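You operate a simulated robot arm through the tools that you are given. There is no shell and no other tool.

You are at the controls of a simulated two-armed robot. One attempt, no reset.

JOB
Press the cap of relay G home and put it in the green relay tray.
Fine: use the screw press; dark blue knob back to UP, carriage left out; the other relays stay as they are. Set down upright: what you pick out.

It is judged by the outcome, as a careful person would: the job done as asked, and still so three seconds after it is handed in. It fails if anything else is knocked over, pushed out of place, dropped, spilled or broken. Lids that push on must go on centred and level and be pressed home; caps that screw on are set level and turned clockwise until they are tight.

ROBOT AND FRAMES
Two 7-joint arms with four-finger grippers on one trunk that stands fixed in place. Base frame: the origin is at the foot of the trunk, x ahead of it, y to its left, z up; the work surface is at about z = 0.78. Readings come in m, degrees, newtons and seconds.
The left shoulder is at [0.04, 0.181, 1.154], the right one opposite. With the tool pointing down near the work surface each hand reaches from about 0.3 to 0.84 m from the base axis, measured 20 degrees to its own side. Payload 3.67 kg a hand.
Tool frame (each hand has its own): the origin (TCP) lies between the finger pads and is the grasp point; the fingertips stand 0.028 m ahead of it; z points along the fingers, y is the line along which they close. The gripper opens to 0.112 m. The gripper's body begins 0.073 m behind the TCP.
Orientation is that of the tool frame in the base frame, as a unit quaternion [w, x, y, z]. With the fingers straight down and closing along the base's y, the tool's x points along the base's -x, its y along +y and its z along -z.

CONTROLS
- The arms move only by the tool apply_moves. It takes "left_increments", "right_increments" or both (then of equal length, played together; a hand with none holds still); each is a list of rows, each a list of 7 numbers: the closure in counts, from 0 (fully open) to 255 (shut), then the shift along the tool's x, y, z in m, then the turn, a rotation vector about the tool's x, y, z in degrees. In form: [[fingers, tx, ty, tz, wx, wy, wz], ...]. A call has 1 to 20 rows; each row shifts and turns the commanded pose from where the row before left it, along the tool's axes as they then stand. Each row takes 0.2 s and may step no farther than 0.05 m and 8.6 degrees from the row before; otherwise, or with a gripper value out of range, the whole call is refused. Where a pose cannot be reached the arm comes as near as it can. A force on the tool above 40 N (or 10 N above the force at the start of the call, whichever is more), or a blocked arm, ends the call early, and 0.2 s more pass. The fingers move at their own pace and stop on an object; they squeeze with about 28 N. The grip force told is the motor's: it shows also when the fingers shut on nothing. Time passes only in rows, and 0.2 s behind the last, so rows that do not move let the fingers close. It gives the time, the measured TCP pose, the force on the tool (base axes), the opening and the grip force at its end, in the units of the frame above (readings bear some noise), with the torque about the TCP (base axes, N m) and any sound that the robot's microphone picked up, and new pictures: "show" is both (left out), scene, wrist or none (wrist: the cameras of the hands that moved).
- Cameras (640 x 400 px; columns grow to the right, rows downward): "scene" is now at [0.1069, -0.0095, 1.3868]; the picture's right is [-0.09, -1.00, 0.00], its down [-0.54, 0.05, -0.84] and it looks along [0.84, -0.07, -0.54] (base axes); focal length 327 px, centre (320, 200). "left" rides on the left gripper at [0.06, 0.018, -0.104] in its tool frame; the picture's right is [-0.29, 0.96, 0.00], its down [-0.80, -0.24, -0.55] and it looks along [-0.53, -0.16, 0.83] (tool axes); focal length 234 px, centre (320, 200). "right" rides on the right gripper at [0.06, -0.018, -0.104] in its tool frame; the picture's right is [0.29, 0.96, 0.00], its down [-0.80, 0.24, -0.55] and it looks along [-0.53, 0.16, 0.83] (tool axes); focal length 234 px, centre (320, 200). There is no depth. A picture from a camera that has moved, and an enlarged one, comes with that camera's place and axes in the base frame and with its lens.
- raise_lower(by): slides the trunk up (or, below 0, down) by that many m; the arms and the scene camera ride with it, the base frame stays. It gives what a move gives, with no picture.
- turn_head(pan, tilt): turns the head with the scene camera to pan (to the left, within 86 degrees either way) and tilt (down, from -29 to 69), counted from straight ahead of the robot. It gives what a move gives, and a new picture of the scene camera.
- zoom(camera, box): a new picture of the part [left, top, right, bottom] of that camera's present view, enlarged. It takes no simulated time.
- finish_job(): hands the job in; it is judged then, once.

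Nothing tells you positions but the pictures and the camera data. Unless the task says otherwise, let go and move clear before handing in.

The tools are called after "Request:" by a JSON object that holds its "method" and its "body". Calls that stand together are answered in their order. apply_moves: Moves the arms, as the interface text tells. Its arguments: {"type":"object","properties":{"left_increments":{"type":"array","items":{"type":"array","items":{"type":"number"}}},"right_increments":{"type":"array","items":{"type":"array","items":{"type":"number"}}},"show":{"type":"string","enum":["both","scene","wrist","none"]}},"required":[]} The other tools are called the same way: raise_lower (by) slides the trunk up or down; turn_head (pan, tilt) turns the head that bears the scene camera; zoom (camera, box) takes an enlarged picture of a part of a camera's view; finish_job () hands the job in.

At the start:

```text
clock: 0.0
left_tool_pos: [0.4105, 0.1277, 1.2214]
left_tcp_rot: [0.0, 0.001, 1.0, 0.0]
left_force: [-0.9, 0.7, -0.2]
left_moment: [0.02, 0.0, 0.0]
left_width: 0.1119
left_finger_force: 0.0
right_tool_pos: [0.503, -0.3382, 1.1526]
right_tcp_rot: [-0.001, 0.0, 1.0, -0.001]
right_force: [0.2, 0.2, -0.4]
right_moment: [0.04, 0.0, 0.02]
right_width: 0.1119
right_finger_force: 0.0
trunk travel left (down, up): [-0.275, 0.239]
head pan, tilt: [-5.0, 32.8]
```

scene: 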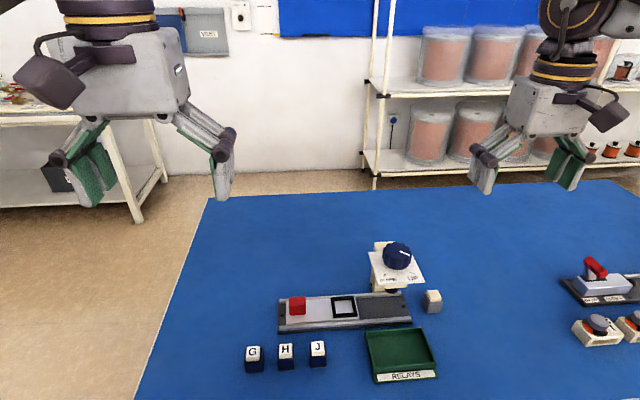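
right: 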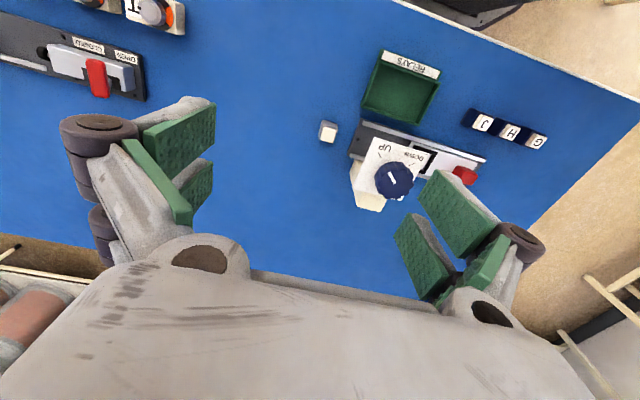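
left: 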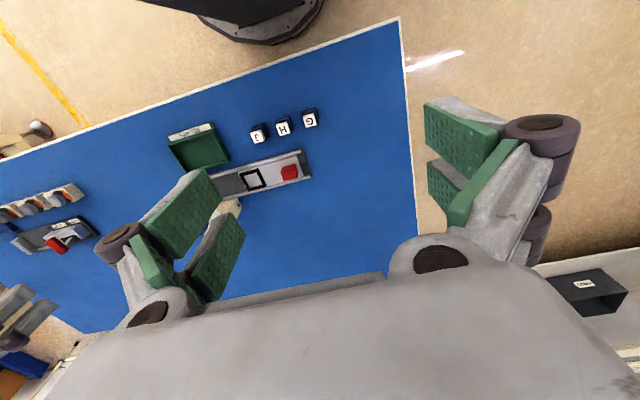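

I see the press with a sliding carriage (red knob), a dark blue knob on the press head, three relays G, H, J on the near left, and a green tray. I'll zoom in for details first.

Request:
{"method": "zoom", "body": {"camera": "scene", "box": [230, 230, 450, 390]}}

Request:
{"method": "zoom", "body": {"camera": "scene", "box": [350, 230, 450, 330]}}

Request:
{"method": "zoom", "body": {"camera": "right", "box": [310, 40, 570, 220]}}

Request:
{"method": "zoom", "body": {"camera": "left", "box": [150, 90, 350, 230]}}

```text
2.50 times, centred on (340, 310) of scene
camera zoom: at [0.1069, -0.0095, 1.3868], right [-0.09, -1.0, 0.0], down [-0.54, 0.05, -0.84], along [0.84, -0.07, -0.54], focal length 817 px, centre (270, -75)
```

zoom: 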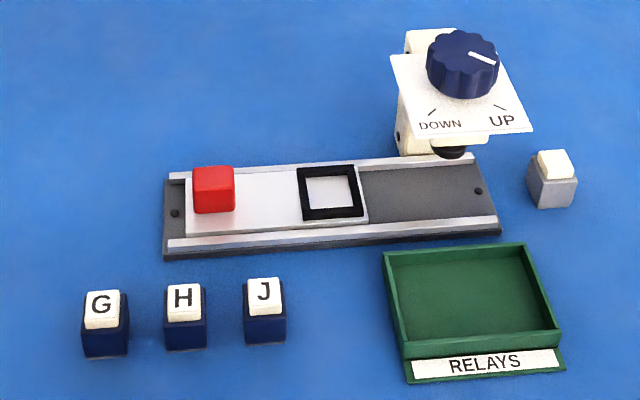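

```text
4.00 times, centred on (400, 280) of scene
camera zoom: at [0.1069, -0.0095, 1.3868], right [-0.09, -1.0, 0.0], down [-0.54, 0.05, -0.84], along [0.84, -0.07, -0.54], focal length 1308 px, centre (0, -120)
```

zoom: 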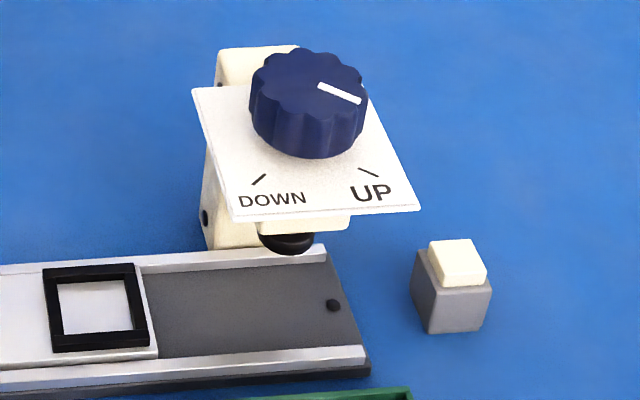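

```text
2.22 times, centred on (440, 130) of right
camera zoom: at [0.4428, -0.3568, 1.257], right [-0.29, 0.96, 0.0], down [0.8, 0.24, 0.55], along [0.53, 0.16, -0.83], focal length 520 px, centre (53, 356)
```

zoom: 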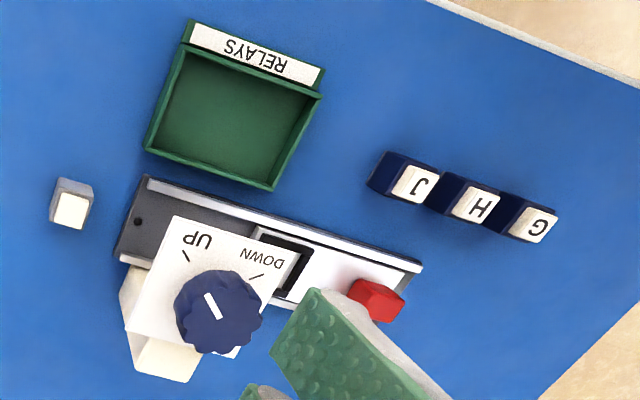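

```text
2.86 times, centred on (250, 160) of left
camera zoom: at [0.3509, 0.146, 1.3256], right [0.29, 0.96, 0.0], down [0.8, -0.24, 0.55], along [0.53, -0.16, -0.83], focal length 669 px, centre (520, 314)
```

zoom: 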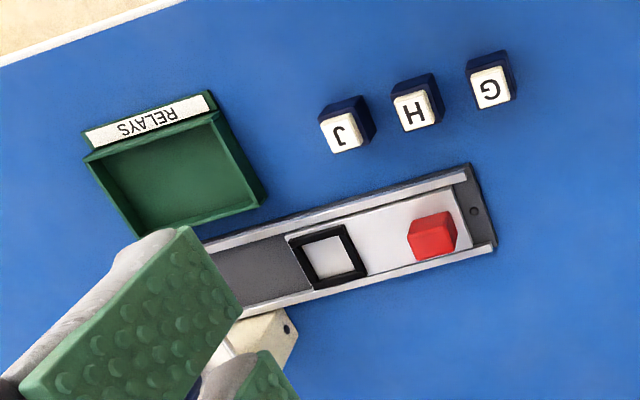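

The knob already points at UP, the carriage is out to the left, with the nest near (0.576, -0.105) and G near (0.474, 0.084). I'll turn the left hand so that its fingers close along x, and look at the relays from nearer.

Request:
{"method": "apply_moves", "body": {"left_increments": [[0, 0, 0, 0, 0, 0, 8.1818], [0, 0, 0, 0, 0, 0, 8.1818], [0, 0, 0, 0, 0, 0, 8.1818], [0, 0, 0, 0, 0, 0, 8.1818], [0, 0, 0, 0, 0, 0, 8.1818], [0, 0, 0, 0, 0, 0, 8.1818], [0, 0, 0, 0, 0, 0, 8.1818], [0, 0, 0, 0, 0, 0, 8.1818], [0, 0, 0, 0, 0, 0, 8.1818], [0, 0, 0, 0, 0, 0, 8.1818], [0, 0, 0, 0, 0, 0, 8.1818], [0, -0.0073, 0.0106, 0.0367, 0, 0, 0], [0, -0.0073, 0.0106, 0.0367, 0, 0, 0], [0, -0.0073, 0.0106, 0.0367, 0, 0, 0], [0, -0.0073, 0.0106, 0.0367, 0, 0, 0], [0, -0.0073, 0.0106, 0.0367, 0, 0, 0], [0, -0.0073, 0.0106, 0.0367, 0, 0, 0]]}}

```text
clock: 3.6
left_tool_pos: [0.4726, 0.083, 0.9999]
left_tcp_rot: [0.0, 0.707, 0.707, -0.001]
left_force: [-0.9, -0.1, 0.4]
left_moment: [0.03, 0.05, -0.01]
left_width: 0.112
left_finger_force: 0.1
right_tool_pos: [0.5031, -0.3384, 1.152]
right_tcp_rot: [0.001, 0.0, 1.0, 0.001]
right_force: [-0.1, -0.6, 0.0]
right_moment: [-0.04, 0.02, -0.03]
right_width: 0.1122
right_finger_force: 0.0
trunk travel left (down, up): [-0.275, 0.239]
head pan, tilt: [-5.0, 32.8]
camera scene: at [0.1078, -0.0097, 1.3867], right [-0.09, -1.0, 0.0], down [-0.54, 0.05, -0.84], along [0.84, -0.07, -0.54], focal length 327 px, centre (320, 200)
camera left: at [0.4932, 0.1436, 1.1044], right [0.96, -0.29, 0.0], down [-0.24, -0.8, 0.55], along [-0.16, -0.53, -0.83], focal length 234 px, centre (320, 200)
```

scene: 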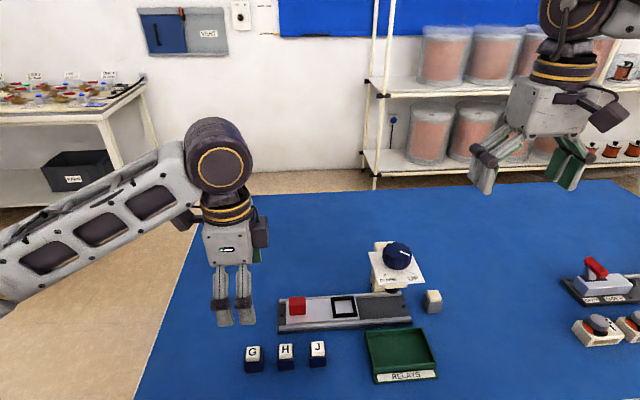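
left: 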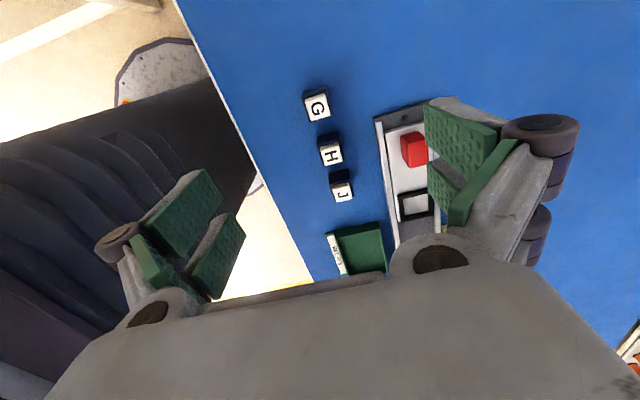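

Request:
{"method": "zoom", "body": {"camera": "left", "box": [280, 75, 380, 215]}}

Request:
{"method": "zoom", "body": {"camera": "scene", "box": [235, 320, 345, 390]}}

Request:
{"method": "zoom", "body": {"camera": "left", "box": [365, 90, 465, 260]}}

```text
2.86 times, centred on (330, 145) of left
camera zoom: at [0.4932, 0.1436, 1.1044], right [0.96, -0.29, 0.0], down [-0.24, -0.8, 0.55], along [-0.16, -0.53, -0.83], focal length 669 px, centre (291, 357)
```

zoom: 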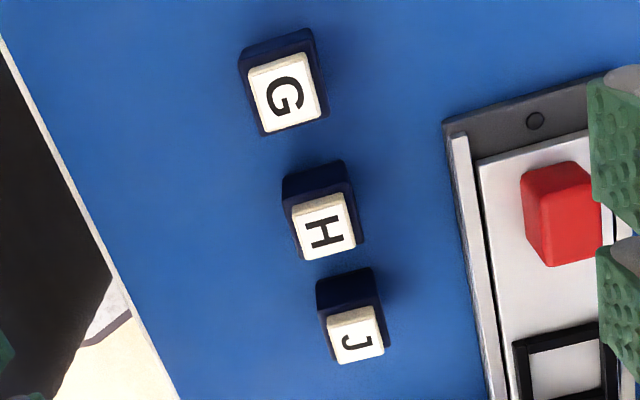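

```text
5.71 times, centred on (290, 355) of scene
camera zoom: at [0.1078, -0.0097, 1.3867], right [-0.09, -1.0, 0.0], down [-0.54, 0.05, -0.84], along [0.84, -0.07, -0.54], focal length 1868 px, centre (491, -686)
```

zoom: 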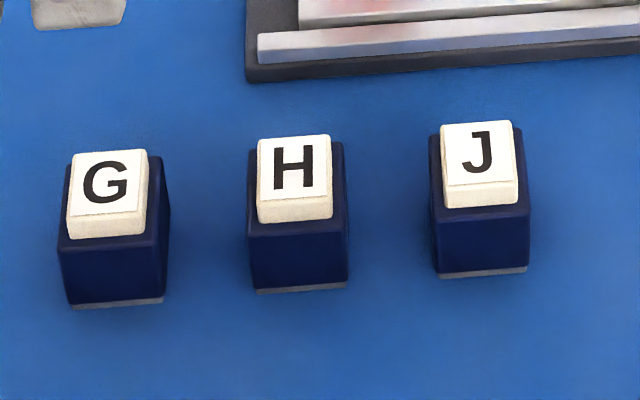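

```text
2.35 times, centred on (415, 175) of left
camera zoom: at [0.4932, 0.1436, 1.1044], right [0.96, -0.29, 0.0], down [-0.24, -0.8, 0.55], along [-0.16, -0.53, -0.83], focal length 551 px, centre (96, 259)
```

zoom: 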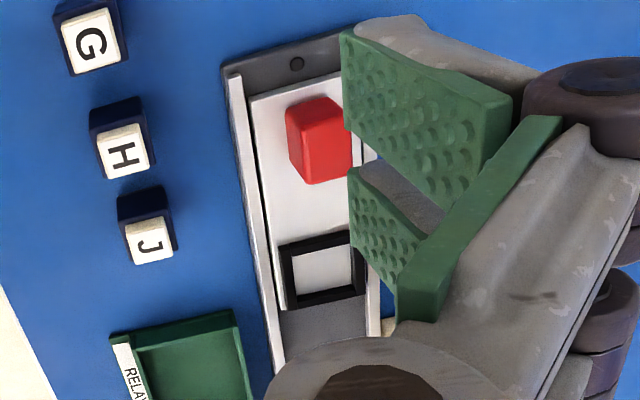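

G's body is about 3 cm square at (0.472, 0.083), squared up with the base axes, with its cap top near z 0.827. I'll come down above it with the fingers part-closed and check alignment.

Request:
{"method": "apply_moves", "body": {"left_increments": [[100, 0, 0, 0.0325, 0, 0, 0], [100, 0, 0, 0.0325, 0, 0, 0], [100, 0, 0, 0.0325, 0, 0, 0], [100, 0, 0, 0.03, 0, 0, 0]]}}

Request:
{"method": "zoom", "body": {"camera": "scene", "box": [215, 300, 325, 380]}}

Request:
{"method": "zoom", "body": {"camera": "left", "box": [200, 60, 460, 260]}}

```text
clock: 4.6
left_tool_pos: [0.4732, 0.0828, 0.8733]
left_tcp_rot: [0.001, 0.707, 0.707, 0.0]
left_force: [0.7, 0.5, 0.0]
left_moment: [-0.01, 0.01, -0.01]
left_width: 0.0681
left_finger_force: 0.2
right_tool_pos: [0.5023, -0.3382, 1.1531]
right_tcp_rot: [0.0, 0.001, 1.0, 0.0]
right_force: [0.8, 0.5, 0.6]
right_moment: [0.02, 0.03, 0.0]
right_width: 0.1119
right_finger_force: 0.0
trunk travel left (down, up): [-0.275, 0.239]
head pan, tilt: [-5.0, 32.8]
camera scene: at [0.1073, -0.0093, 1.3868], right [-0.09, -1.0, 0.0], down [-0.54, 0.05, -0.84], along [0.84, -0.07, -0.54], focal length 327 px, centre (320, 200)
camera left: at [0.4931, 0.1448, 0.9769], right [0.96, -0.29, 0.0], down [-0.24, -0.8, 0.55], along [-0.16, -0.53, -0.83], focal length 234 px, centre (320, 200)
```

scene: 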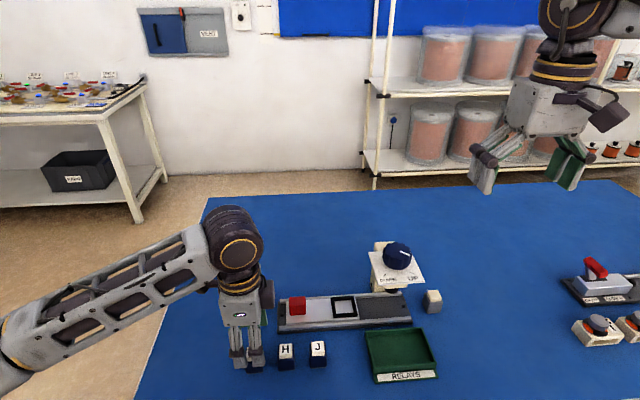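
left: 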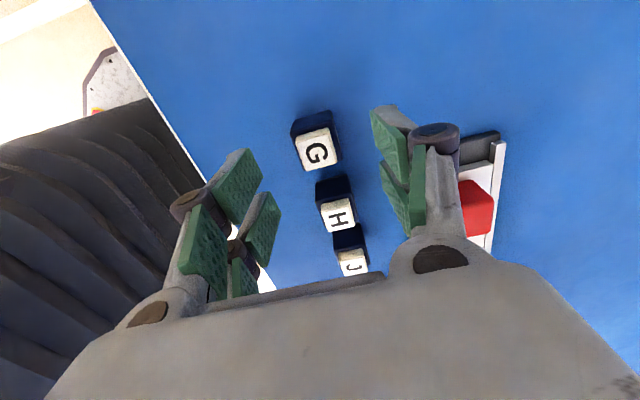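

```text
5.00 times, centred on (270, 340) of scene
camera zoom: at [0.1073, -0.0093, 1.3868], right [-0.09, -1.0, 0.0], down [-0.54, 0.05, -0.84], along [0.84, -0.07, -0.54], focal length 1634 px, centre (570, -500)
```

zoom: 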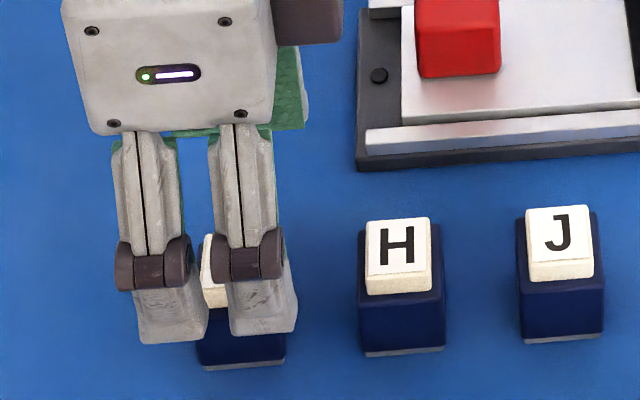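

```text
2.00 times, centred on (330, 160) of left
camera zoom: at [0.4931, 0.1448, 0.9769], right [0.96, -0.29, 0.0], down [-0.24, -0.8, 0.55], along [-0.16, -0.53, -0.83], focal length 468 px, centre (300, 280)
```

zoom: 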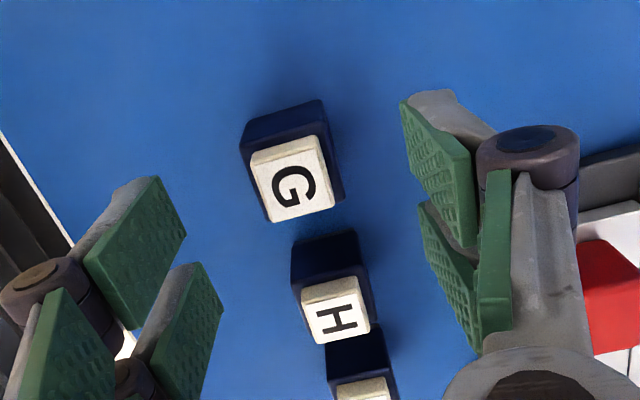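

The fingers straddle G cleanly, and H is well clear. Next I descend to grip the body below the cap.

Request:
{"method": "apply_moves", "body": {"left_increments": [[100, 0.0015, -0.0012, 0.025, 0, 0, 0], [100, 0, 0, 0.024, 0, 0, 0], [100, 0, 0, 0, 0, 0, 0]]}}

Request:
{"method": "zoom", "body": {"camera": "left", "box": [200, 60, 460, 260]}}

Request:
{"method": "zoom", "body": {"camera": "scene", "box": [215, 300, 325, 380]}}

```text
clock: 5.4
left_tool_pos: [0.4721, 0.0856, 0.8241]
left_tcp_rot: [0.0, 0.707, 0.707, 0.0]
left_force: [0.2, 0.2, -0.6]
left_moment: [0.03, 0.02, -0.02]
left_width: 0.0681
left_finger_force: 0.0
right_tool_pos: [0.5025, -0.339, 1.1529]
right_tcp_rot: [0.001, 0.0, 1.0, 0.0]
right_force: [-1.1, 0.2, 0.1]
right_moment: [0.02, 0.01, -0.02]
right_width: 0.112
right_finger_force: 0.1
trunk travel left (down, up): [-0.275, 0.239]
head pan, tilt: [-5.0, 32.8]
camera scene: at [0.1067, -0.0096, 1.3868], right [-0.09, -1.0, 0.0], down [-0.54, 0.05, -0.84], along [0.84, -0.07, -0.54], focal length 327 px, centre (320, 200)
camera left: at [0.4913, 0.146, 0.928], right [0.96, -0.29, 0.0], down [-0.24, -0.8, 0.55], along [-0.16, -0.53, -0.83], focal length 234 px, centre (320, 200)
```

scene: 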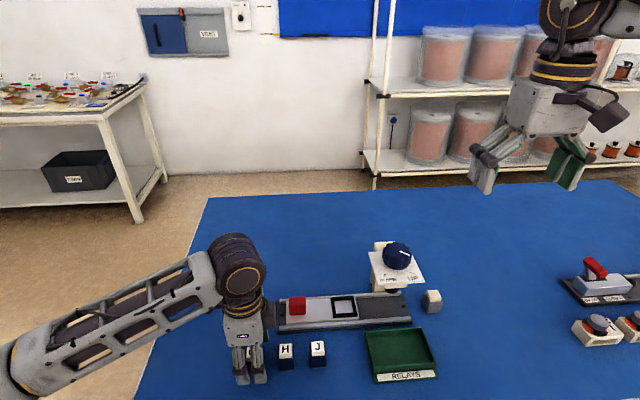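
left: 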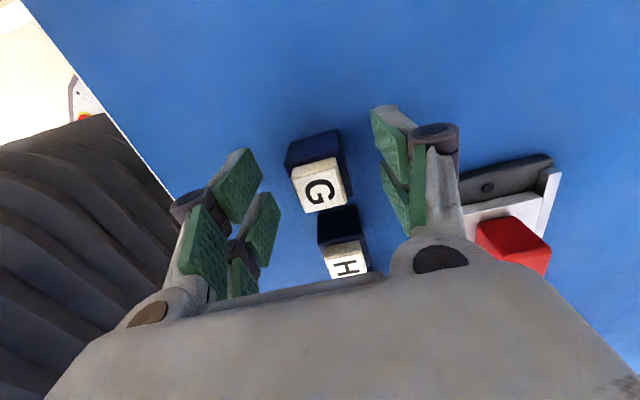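

```text
2.00 times, centred on (330, 160) of left
camera zoom: at [0.4913, 0.146, 0.928], right [0.96, -0.29, 0.0], down [-0.24, -0.8, 0.55], along [-0.16, -0.53, -0.83], focal length 468 px, centre (300, 280)
```

zoom: 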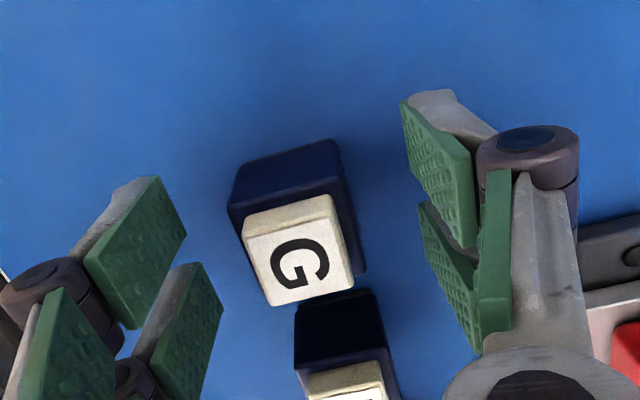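

```text
5.00 times, centred on (270, 340) of scene
camera zoom: at [0.1067, -0.0096, 1.3868], right [-0.09, -1.0, 0.0], down [-0.54, 0.05, -0.84], along [0.84, -0.07, -0.54], focal length 1634 px, centre (570, -500)
```

zoom: 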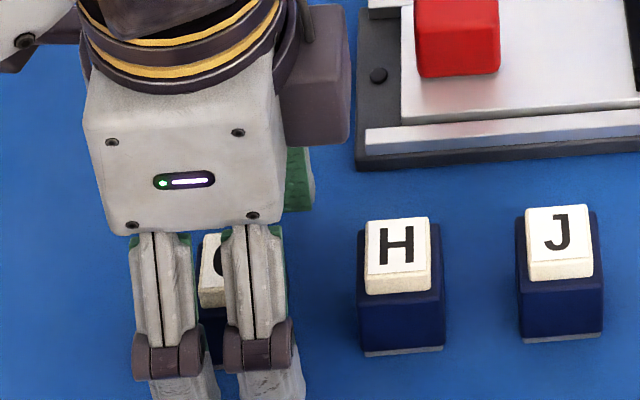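

G is centred between the pads. I close on the body and lift a little to check.

Request:
{"method": "apply_moves", "body": {"left_increments": [[255, 0, 0, 0, 0, 0, 0], [255, 0, 0, 0, 0, 0, 0], [255, 0, 0, 0, 0, 0, 0], [255, 0, 0, -0.01, 0, 0, 0], [255, 0, 0, -0.02, 0, 0, 0]]}}

Request:
{"method": "zoom", "body": {"camera": "left", "box": [200, 60, 460, 260]}}

Request:
{"method": "zoom", "body": {"camera": "scene", "box": [215, 300, 325, 380]}}

```text
clock: 6.6
left_tool_pos: [0.4717, 0.0844, 0.8535]
left_tcp_rot: [0.0, 0.707, 0.707, 0.0]
left_force: [-0.3, -0.7, -0.4]
left_moment: [-0.02, 0.0, -0.01]
left_width: 0.0314
left_finger_force: 28.6
right_tool_pos: [0.5019, -0.3377, 1.1532]
right_tcp_rot: [-0.001, 0.0, 1.0, 0.0]
right_force: [0.2, 0.4, -0.1]
right_moment: [-0.02, 0.0, 0.01]
right_width: 0.1119
right_finger_force: 0.0
trunk travel left (down, up): [-0.275, 0.239]
head pan, tilt: [-5.0, 32.8]
camera scene: at [0.1067, -0.0096, 1.3868], right [-0.09, -1.0, 0.0], down [-0.54, 0.05, -0.84], along [0.84, -0.07, -0.54], focal length 327 px, centre (320, 200)
camera left: at [0.4906, 0.1456, 0.9579], right [0.96, -0.29, 0.0], down [-0.24, -0.8, 0.55], along [-0.16, -0.53, -0.83], focal length 234 px, centre (320, 200)
```

scene: 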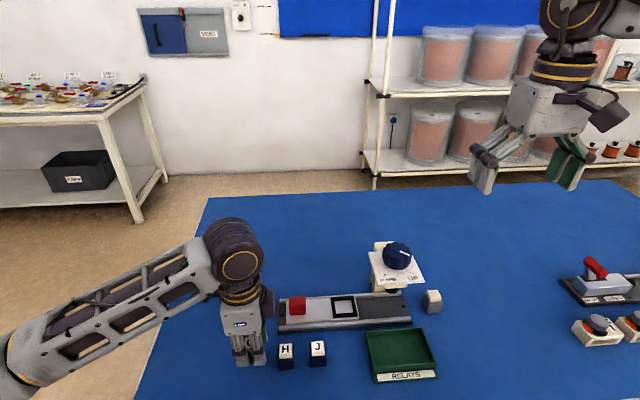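
left: 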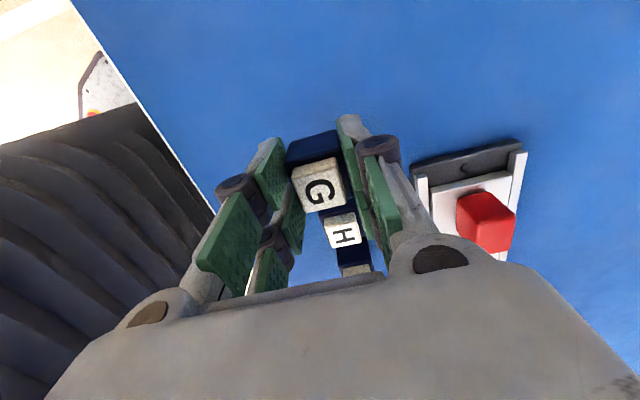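

```text
2.00 times, centred on (330, 160) of left
camera zoom: at [0.4906, 0.1456, 0.9579], right [0.96, -0.29, 0.0], down [-0.24, -0.8, 0.55], along [-0.16, -0.53, -0.83], focal length 468 px, centre (300, 280)
```

zoom: 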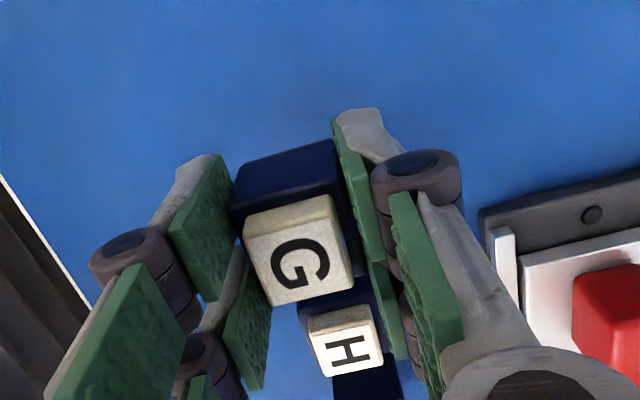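

```text
5.00 times, centred on (270, 340) of scene
camera zoom: at [0.1067, -0.0096, 1.3868], right [-0.09, -1.0, 0.0], down [-0.54, 0.05, -0.84], along [0.84, -0.07, -0.54], focal length 1634 px, centre (570, -500)
```

zoom: 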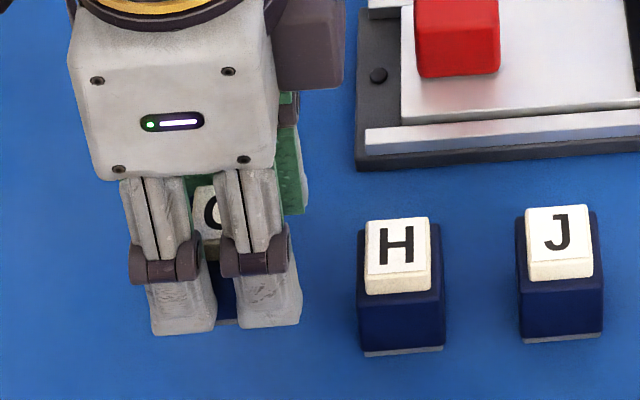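

G is held by its body (31 mm) with the cap clear of the pads. I'll lift it and carry it over to just before the nest, then look at the nest.

Request:
{"method": "apply_moves", "body": {"left_increments": [[255, 0, 0, -0.0325, 0, 0, 0], [255, 0, 0, -0.0325, 0, 0, 0], [255, 0, 0, -0.0315, 0, 0, 0], [255, -0.0325, 0.0255, 0, 0, 0, 0], [255, -0.0325, 0.0255, 0, 0, 0, 0], [255, -0.0325, 0.0255, 0, 0, 0, 0], [255, -0.0325, 0.0255, 0, 0, 0, 0], [255, 0, 0, 0, 0, 0, 0]]}}

Request:
{"method": "zoom", "body": {"camera": "left", "box": [200, 60, 460, 280]}}

Request:
{"method": "zoom", "body": {"camera": "scene", "box": [260, 220, 440, 340]}}

Request:
{"method": "zoom", "body": {"camera": "right", "box": [330, 40, 570, 220]}}

```text
clock: 8.4
left_tool_pos: [0.5745, -0.0481, 0.9495]
left_tcp_rot: [0.001, 0.707, 0.707, 0.0]
left_force: [-0.5, 0.1, 0.0]
left_moment: [-0.02, 0.02, 0.0]
left_width: 0.0313
left_finger_force: 28.3
right_tool_pos: [0.5036, -0.3372, 1.1534]
right_tcp_rot: [0.0, -0.001, 1.0, 0.0]
right_force: [0.3, -0.1, 0.8]
right_moment: [-0.03, -0.02, 0.04]
right_width: 0.112
right_finger_force: 0.0
trunk travel left (down, up): [-0.275, 0.239]
head pan, tilt: [-5.0, 32.8]
camera scene: at [0.1064, -0.0083, 1.3869], right [-0.09, -1.0, 0.0], down [-0.54, 0.05, -0.84], along [0.84, -0.07, -0.54], focal length 327 px, centre (320, 200)
camera left: at [0.5935, 0.0141, 1.0535], right [0.96, -0.29, 0.0], down [-0.24, -0.8, 0.56], along [-0.16, -0.53, -0.83], focal length 234 px, centre (320, 200)
```

scene: 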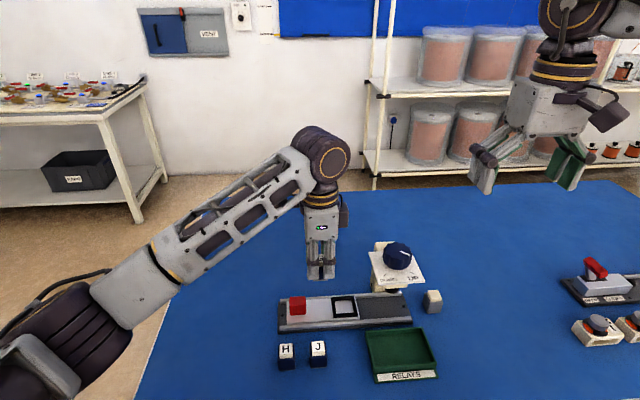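
left: 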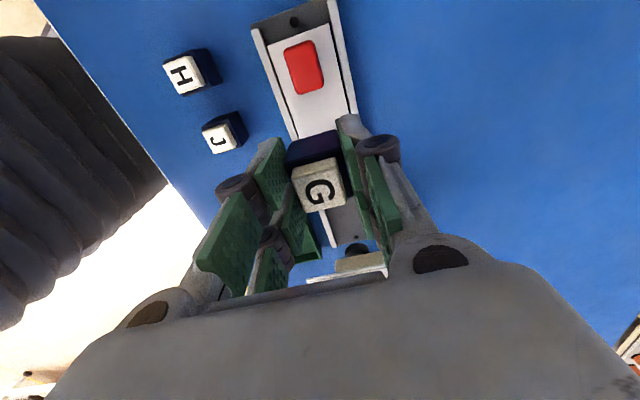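

```text
1.82 times, centred on (330, 170) of left
camera zoom: at [0.5935, 0.0141, 1.0535], right [0.96, -0.29, 0.0], down [-0.24, -0.8, 0.56], along [-0.16, -0.53, -0.83], focal length 426 px, centre (302, 254)
```

zoom: 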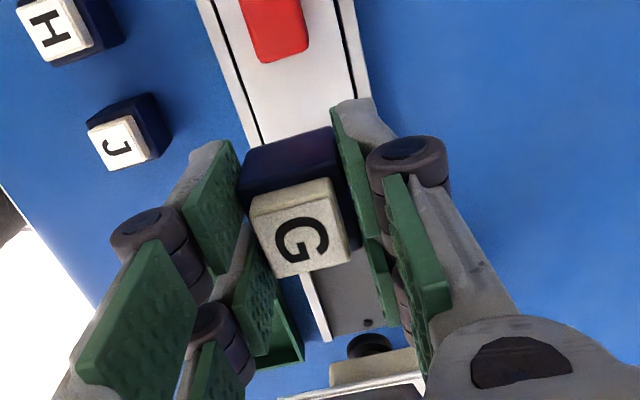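

```text
3.33 times, centred on (350, 280) of scene
camera zoom: at [0.1064, -0.0083, 1.3869], right [-0.09, -1.0, 0.0], down [-0.54, 0.05, -0.84], along [0.84, -0.07, -0.54], focal length 1090 px, centre (220, -67)
```

zoom: 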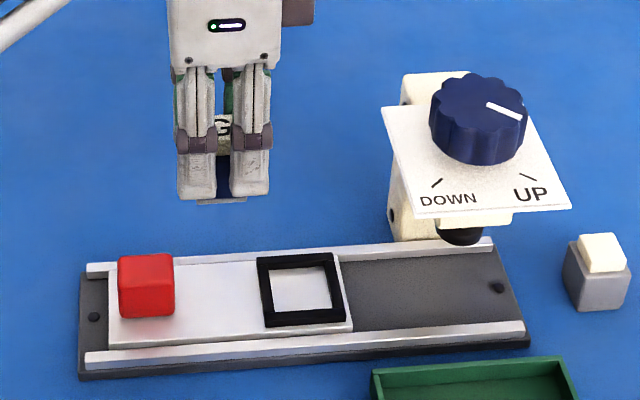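

```text
2.22 times, centred on (450, 130) of right
camera zoom: at [0.4424, -0.3556, 1.2575], right [-0.29, 0.96, 0.0], down [0.8, 0.24, 0.55], along [0.53, 0.16, -0.83], focal length 520 px, centre (31, 356)
```

zoom: 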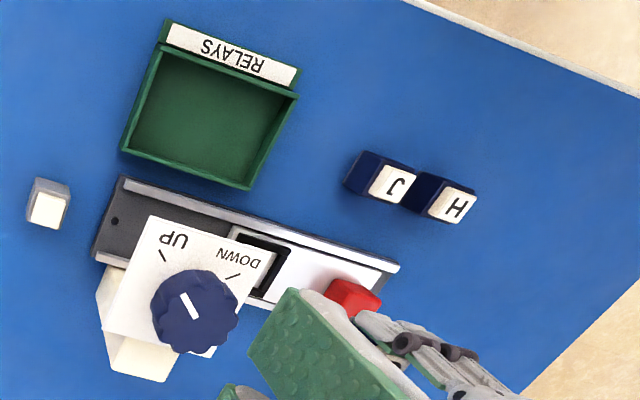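

The held relay hides the nest, so I'll shift the hand toward the robot to see the nest past the fingers and fix its position.

Request:
{"method": "apply_moves", "body": {"left_increments": [[255, -0.0173, -0.0333, 0.0, 0, 0, 0], [255, -0.0173, -0.0333, 0.0, 0, 0, 0], [255, -0.0173, -0.0333, 0.0, 0, 0, 0], [255, 0, 0, 0, 0, 0, 0]], "show": "wrist"}}

Request:
{"method": "zoom", "body": {"camera": "left", "box": [340, 40, 540, 240]}}

```text
clock: 9.4
left_tool_pos: [0.4713, -0.0988, 0.9497]
left_tcp_rot: [0.001, 0.708, 0.707, 0.0]
left_force: [0.6, 0.6, -0.3]
left_moment: [0.04, 0.0, 0.02]
left_width: 0.0313
left_finger_force: 28.1
right_tool_pos: [0.5035, -0.3374, 1.1526]
right_tcp_rot: [0.0, 0.0, 1.0, 0.0]
right_force: [-0.3, -0.2, 0.9]
right_moment: [0.0, -0.01, 0.01]
right_width: 0.1116
right_finger_force: 0.0
trunk travel left (down, up): [-0.275, 0.239]
head pan, tilt: [-5.0, 32.8]
camera left: at [0.4914, -0.038, 1.0538], right [0.96, -0.29, 0.0], down [-0.24, -0.8, 0.55], along [-0.16, -0.53, -0.83], focal length 234 px, centre (320, 200)
```

left: 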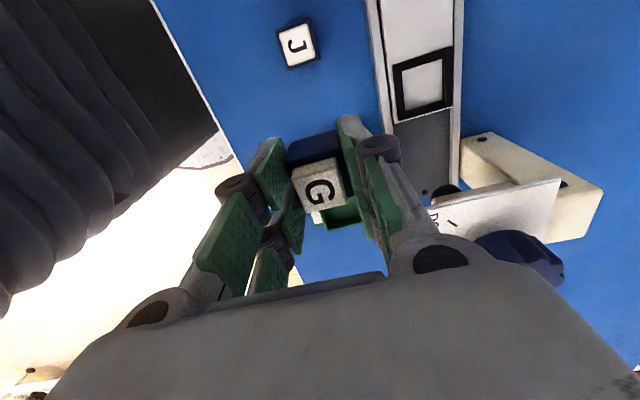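

```text
2.00 times, centred on (440, 140) of left
camera zoom: at [0.4914, -0.038, 1.0538], right [0.96, -0.29, 0.0], down [-0.24, -0.8, 0.55], along [-0.16, -0.53, -0.83], focal length 468 px, centre (80, 320)
```

zoom: 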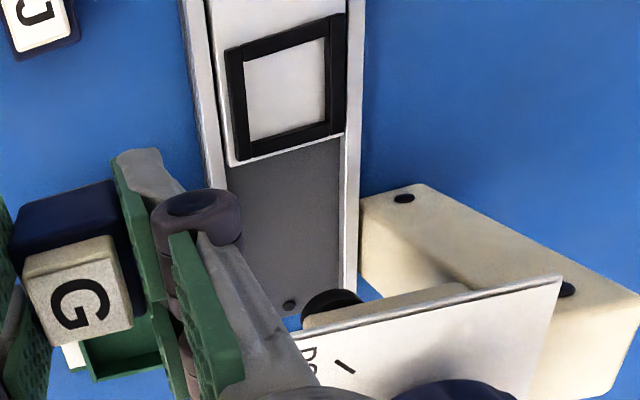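

Request:
{"method": "zoom", "body": {"camera": "left", "box": [370, 35, 470, 130]}}

Request:
{"method": "zoom", "body": {"camera": "scene", "box": [320, 280, 370, 330]}}

```text
4.21 times, centred on (420, 82) of left
camera zoom: at [0.4914, -0.038, 1.0538], right [0.96, -0.29, 0.0], down [-0.24, -0.8, 0.55], along [-0.16, -0.53, -0.83], focal length 986 px, centre (-101, 695)
```

zoom: 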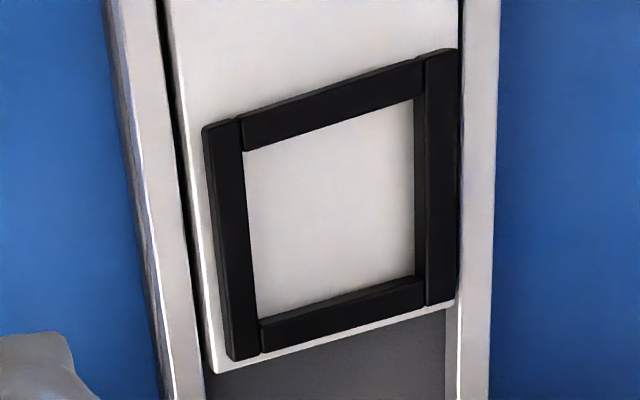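

```text
8.00 times, centred on (345, 305) of scene
camera zoom: at [0.1073, -0.0091, 1.3868], right [-0.09, -1.0, 0.0], down [-0.54, 0.05, -0.84], along [0.84, -0.07, -0.54], focal length 2615 px, centre (120, -640)
```

zoom: 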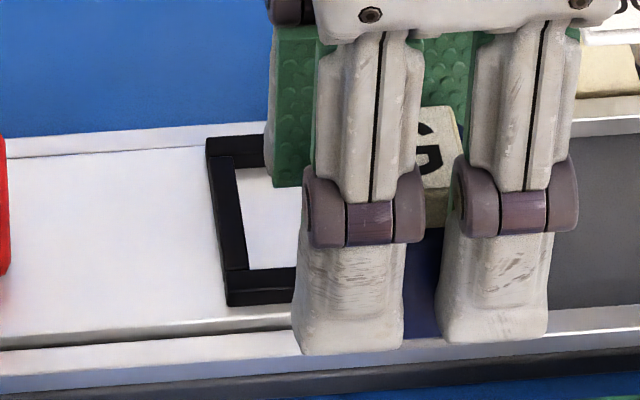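

The nest frame is about 53 mm outside and 37 mm inside, with walls about 6 mm high, and its centre is about 0.104 m ahead of the hand in x. I'll move G above it and come down to just above the frame.

Request:
{"method": "apply_moves", "body": {"left_increments": [[255, -0.0006, 0.0347, 0.0, 0, 0, 0], [255, -0.0006, 0.0347, 0.0, 0, 0, 0], [255, -0.0006, 0.0346, 0.0, 0, 0, 0], [255, 0, 0, 0, 0, 0, 0], [255, 0, 0, 0.03, 0, 0, 0], [255, 0, 0, 0.03, 0, 0, 0], [255, 0, 0, 0.025, 0, 0, 0], [255, 0, 0, 0, 0, 0, 0]]}}

Request:
{"method": "zoom", "body": {"camera": "left", "box": [220, 60, 420, 260]}}

Request:
{"method": "zoom", "body": {"camera": "scene", "box": [310, 265, 380, 330]}}

Request:
{"method": "zoom", "body": {"camera": "right", "box": [370, 80, 530, 220]}}

```text
clock: 11.2
left_tool_pos: [0.5811, -0.0999, 0.8662]
left_tcp_rot: [0.0, 0.707, 0.707, 0.0]
left_force: [0.2, 0.1, -0.5]
left_moment: [0.01, -0.01, 0.02]
left_width: 0.0316
left_finger_force: 28.0
right_tool_pos: [0.5032, -0.3386, 1.152]
right_tcp_rot: [0.0, 0.0, 1.0, 0.0]
right_force: [-0.1, 0.5, 1.0]
right_moment: [-0.01, 0.0, 0.0]
right_width: 0.112
right_finger_force: 0.0
trunk travel left (down, up): [-0.275, 0.239]
head pan, tilt: [-5.0, 32.8]
camera scene: at [0.107, -0.0097, 1.3868], right [-0.09, -1.0, 0.0], down [-0.54, 0.05, -0.84], along [0.84, -0.07, -0.54], focal length 327 px, centre (320, 200)
camera left: at [0.5989, -0.0389, 0.9703], right [0.96, -0.29, 0.0], down [-0.24, -0.8, 0.55], along [-0.16, -0.53, -0.83], focal length 234 px, centre (320, 200)
```

scene: 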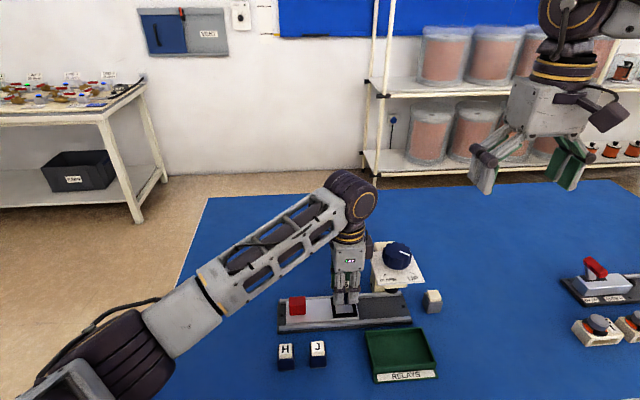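
left: 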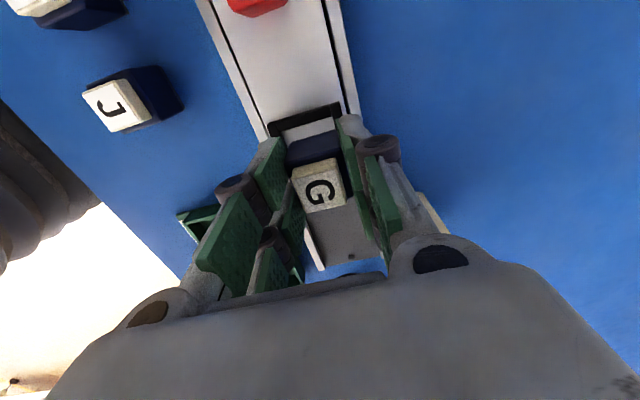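

```text
2.00 times, centred on (320, 160) of left
camera zoom: at [0.5989, -0.0389, 0.9703], right [0.96, -0.29, 0.0], down [-0.24, -0.8, 0.55], along [-0.16, -0.53, -0.83], focal length 468 px, centre (320, 280)
```

zoom: 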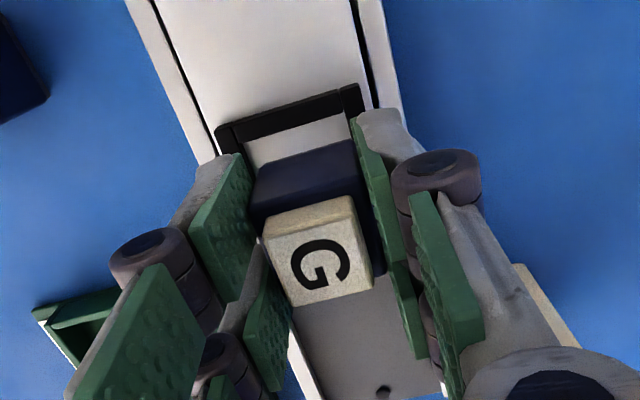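

```text
6.15 times, centred on (345, 298) of scene
camera zoom: at [0.107, -0.0097, 1.3868], right [-0.09, -1.0, 0.0], down [-0.54, 0.05, -0.84], along [0.84, -0.07, -0.54], focal length 2012 px, centre (166, -400)
```

zoom: 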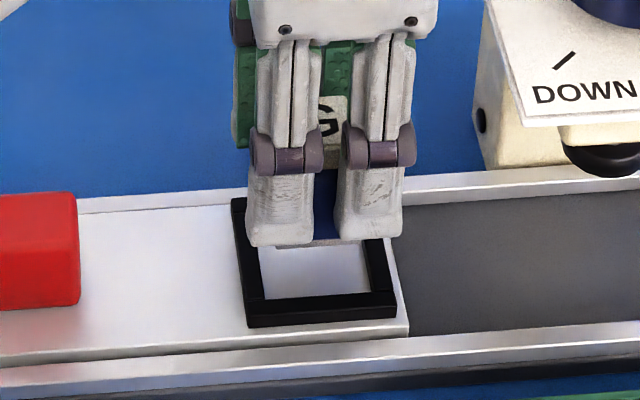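

```text
2.86 times, centred on (450, 150) of right
camera zoom: at [0.4429, -0.3569, 1.2569], right [-0.29, 0.96, 0.0], down [0.8, 0.24, 0.55], along [0.53, 0.16, -0.83], focal length 669 px, centre (-51, 343)
```

zoom: 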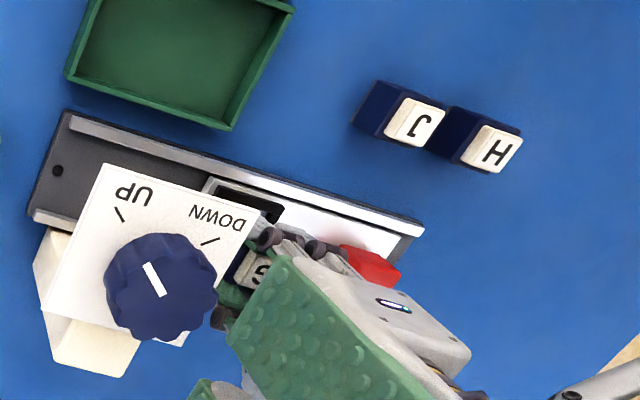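

G is nearly over the nest; the pictures say it is about 4 mm too far in x and 1 mm in y. I correct and lower a little before checking again.

Request:
{"method": "apply_moves", "body": {"left_increments": [[255, -0.0012, -0.0037, 0.0, 0, 0, 0], [255, 0, 0, 0.008, 0, 0, 0], [255, 0, 0, 0, 0, 0, 0]], "show": "none"}}

Request:
{"method": "zoom", "body": {"camera": "left", "box": [260, 80, 380, 200]}}

Request:
{"method": "zoom", "body": {"camera": "scene", "box": [320, 275, 370, 325]}}

```text
clock: 12.0
left_tool_pos: [0.5752, -0.1013, 0.8601]
left_tcp_rot: [0.0, 0.707, 0.707, -0.001]
left_force: [0.4, -0.5, -1.2]
left_moment: [0.01, 0.01, 0.0]
left_width: 0.0313
left_finger_force: 27.3
right_tool_pos: [0.5021, -0.3386, 1.1518]
right_tcp_rot: [0.0, 0.0, 1.0, 0.001]
right_force: [-0.2, 0.2, -0.3]
right_moment: [-0.01, 0.03, -0.02]
right_width: 0.1122
right_finger_force: 0.0
trunk travel left (down, up): [-0.275, 0.239]
head pan, tilt: [-5.0, 32.8]
```

```text
3.33 times, centred on (320, 140) of left
camera zoom: at [0.5938, -0.0408, 0.9632], right [0.96, -0.29, 0.0], down [-0.24, -0.8, 0.55], along [-0.16, -0.53, -0.83], focal length 781 px, centre (320, 400)
```

zoom: 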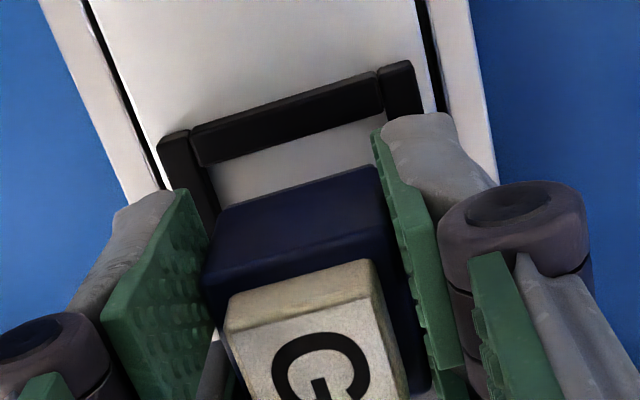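

```text
8.00 times, centred on (345, 300) of scene
camera zoom: at [0.1069, -0.0096, 1.3868], right [-0.09, -1.0, 0.0], down [-0.54, 0.05, -0.84], along [0.84, -0.07, -0.54], focal length 2615 px, centre (120, -600)
```

zoom: 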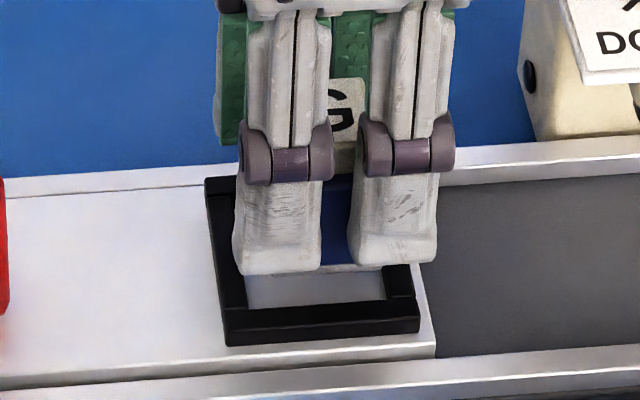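

G is now over the nest within about 1 mm in both directions. I make that last correction and lower into the frame.

Request:
{"method": "apply_moves", "body": {"left_increments": [[255, 0.0009, 0.001, 0.0, 0, 0, 0], [255, 0, 0, 0.005, 0, 0, 0], [255, 0, 0, 0.005, 0, 0, 0], [255, 0, 0, 0.002, 0, 0, 0], [255, 0, 0, 0, 0, 0, 0]], "show": "none"}}

Request:
{"method": "zoom", "body": {"camera": "left", "box": [260, 80, 380, 200]}}

Request:
{"method": "zoom", "body": {"camera": "scene", "box": [320, 275, 370, 325]}}

```text
clock: 13.2
left_tool_pos: [0.575, -0.0996, 0.8465]
left_tcp_rot: [0.001, 0.707, 0.707, 0.0]
left_force: [-0.2, 1.2, -0.1]
left_moment: [-0.01, -0.02, 0.0]
left_width: 0.0312
left_finger_force: 28.2
right_tool_pos: [0.5032, -0.3373, 1.153]
right_tcp_rot: [0.0, -0.001, 1.0, -0.001]
right_force: [0.4, -0.6, -0.1]
right_moment: [-0.03, 0.0, 0.0]
right_width: 0.1121
right_finger_force: 0.1
trunk travel left (down, up): [-0.275, 0.239]
head pan, tilt: [-5.0, 32.8]
```

```text
3.33 times, centred on (320, 140) of left
camera zoom: at [0.594, -0.0392, 0.9508], right [0.96, -0.29, 0.0], down [-0.24, -0.8, 0.55], along [-0.16, -0.53, -0.83], focal length 781 px, centre (320, 400)
```

zoom: 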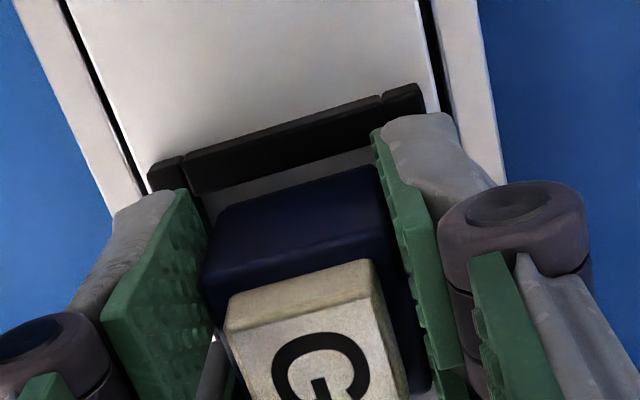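

```text
8.00 times, centred on (345, 300) of scene
camera zoom: at [0.107, -0.0096, 1.3868], right [-0.09, -1.0, 0.0], down [-0.54, 0.05, -0.84], along [0.84, -0.07, -0.54], focal length 2615 px, centre (120, -600)
```

zoom: 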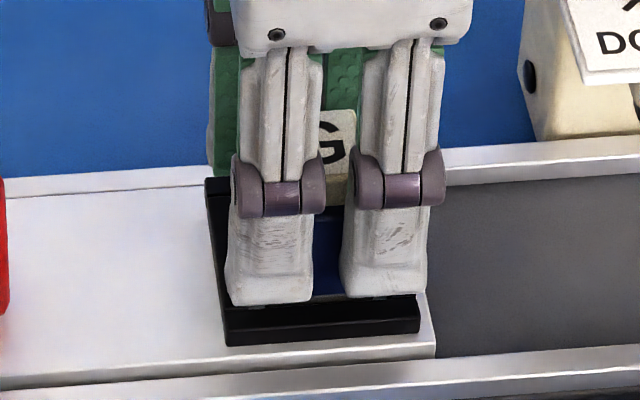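

G's foot is at the frame mouth with no contact force. I keep lowering in small steps until it meets the floor.

Request:
{"method": "apply_moves", "body": {"left_increments": [[255, 0, 0, 0.0015, 0, 0, 0], [255, 0, 0, 0.0015, 0, 0, 0], [255, 0, 0, 0, 0, 0, 0]], "show": "none"}}

Request:
{"method": "apply_moves", "body": {"left_increments": [[255, 0, 0, 0.001, 0, 0, 0], [255, 0, 0, 0, 0, 0, 0]], "show": "none"}}

Request:
{"method": "zoom", "body": {"camera": "left", "box": [260, 80, 380, 200]}}

Request:
{"method": "zoom", "body": {"camera": "scene", "box": [320, 275, 370, 325]}}

```text
clock: 14.0
left_tool_pos: [0.5758, -0.1007, 0.8457]
left_tcp_rot: [0.002, 0.707, 0.708, 0.0]
left_force: [2.4, 0.4, 17.9]
left_moment: [0.15, 0.0, 0.01]
left_width: 0.0313
left_finger_force: 28.5
right_tool_pos: [0.5021, -0.3377, 1.1539]
right_tcp_rot: [0.0, -0.001, 1.0, 0.0]
right_force: [0.6, 0.3, 0.3]
right_moment: [-0.02, 0.0, -0.04]
right_width: 0.1121
right_finger_force: 0.0
trunk travel left (down, up): [-0.275, 0.239]
head pan, tilt: [-5.0, 32.8]
```

```text
clock: 14.6
left_tool_pos: [0.5758, -0.1003, 0.8438]
left_tcp_rot: [0.002, 0.707, 0.707, -0.001]
left_force: [5.7, -0.3, 25.2]
left_moment: [-0.04, -0.16, -0.04]
left_width: 0.0319
left_finger_force: 27.6
right_tool_pos: [0.5008, -0.3392, 1.1533]
right_tcp_rot: [0.0, 0.0, 1.0, -0.001]
right_force: [-0.2, 0.2, -0.3]
right_moment: [0.0, -0.01, 0.01]
right_width: 0.112
right_finger_force: 0.1
trunk travel left (down, up): [-0.275, 0.239]
head pan, tilt: [-5.0, 32.8]
```

```text
3.33 times, centred on (320, 140) of left
camera zoom: at [0.5939, -0.0394, 0.9483], right [0.96, -0.29, 0.0], down [-0.24, -0.8, 0.56], along [-0.16, -0.53, -0.83], focal length 781 px, centre (320, 400)
```

zoom: 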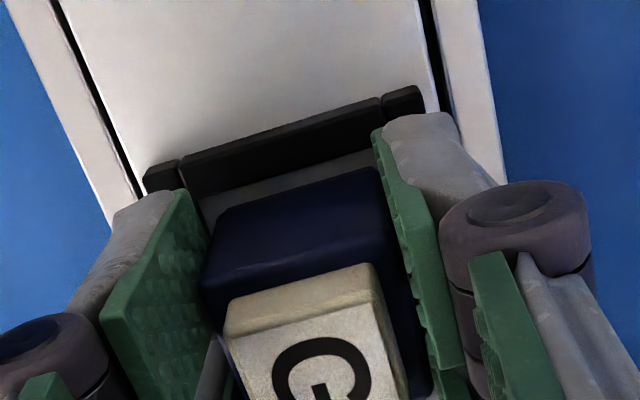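

```text
8.00 times, centred on (345, 300) of scene
camera zoom: at [0.1052, -0.0093, 1.387], right [-0.09, -1.0, 0.0], down [-0.54, 0.05, -0.84], along [0.84, -0.07, -0.54], focal length 2615 px, centre (120, -600)
```

zoom: 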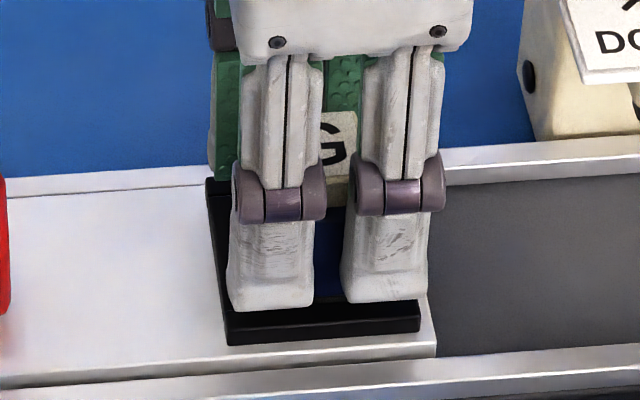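

Request:
{"method": "zoom", "body": {"camera": "scene", "box": [335, 295, 360, 320]}}

Request:
{"method": "zoom", "body": {"camera": "left", "box": [280, 95, 340, 155]}}

Request:
{"method": "zoom", "body": {"camera": "right", "box": [420, 120, 490, 190]}}

```text
16.00 times, centred on (348, 308) of scene
camera zoom: at [0.1052, -0.0093, 1.387], right [-0.09, -1.0, 0.0], down [-0.54, 0.05, -0.84], along [0.84, -0.07, -0.54], focal length 5230 px, centre (-120, -1520)
```

zoom: 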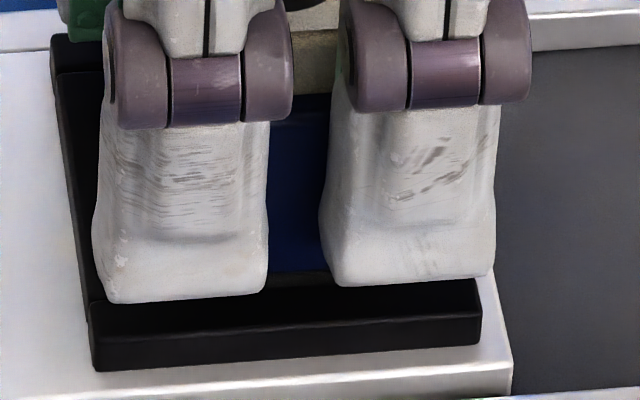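

```text
6.67 times, centred on (310, 125) of left
camera zoom: at [0.5939, -0.0394, 0.9483], right [0.96, -0.29, 0.0], down [-0.24, -0.8, 0.56], along [-0.16, -0.53, -0.83], focal length 1561 px, centre (387, 700)
```

zoom: 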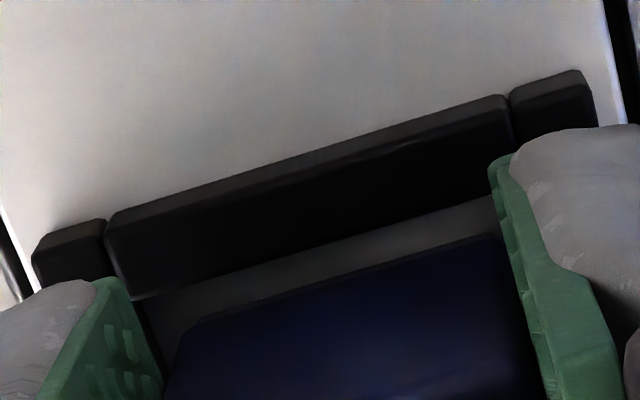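

```text
5.71 times, centred on (455, 155) of right
camera zoom: at [0.4413, -0.3567, 1.2577], right [-0.29, 0.96, 0.0], down [0.8, 0.24, 0.56], along [0.53, 0.16, -0.83], focal length 1338 px, centre (-451, 457)
```

zoom: 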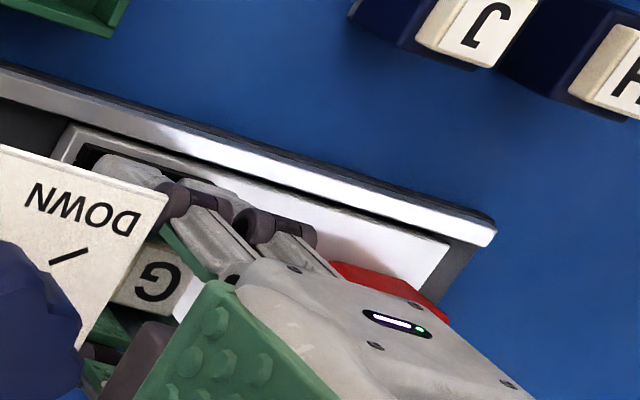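

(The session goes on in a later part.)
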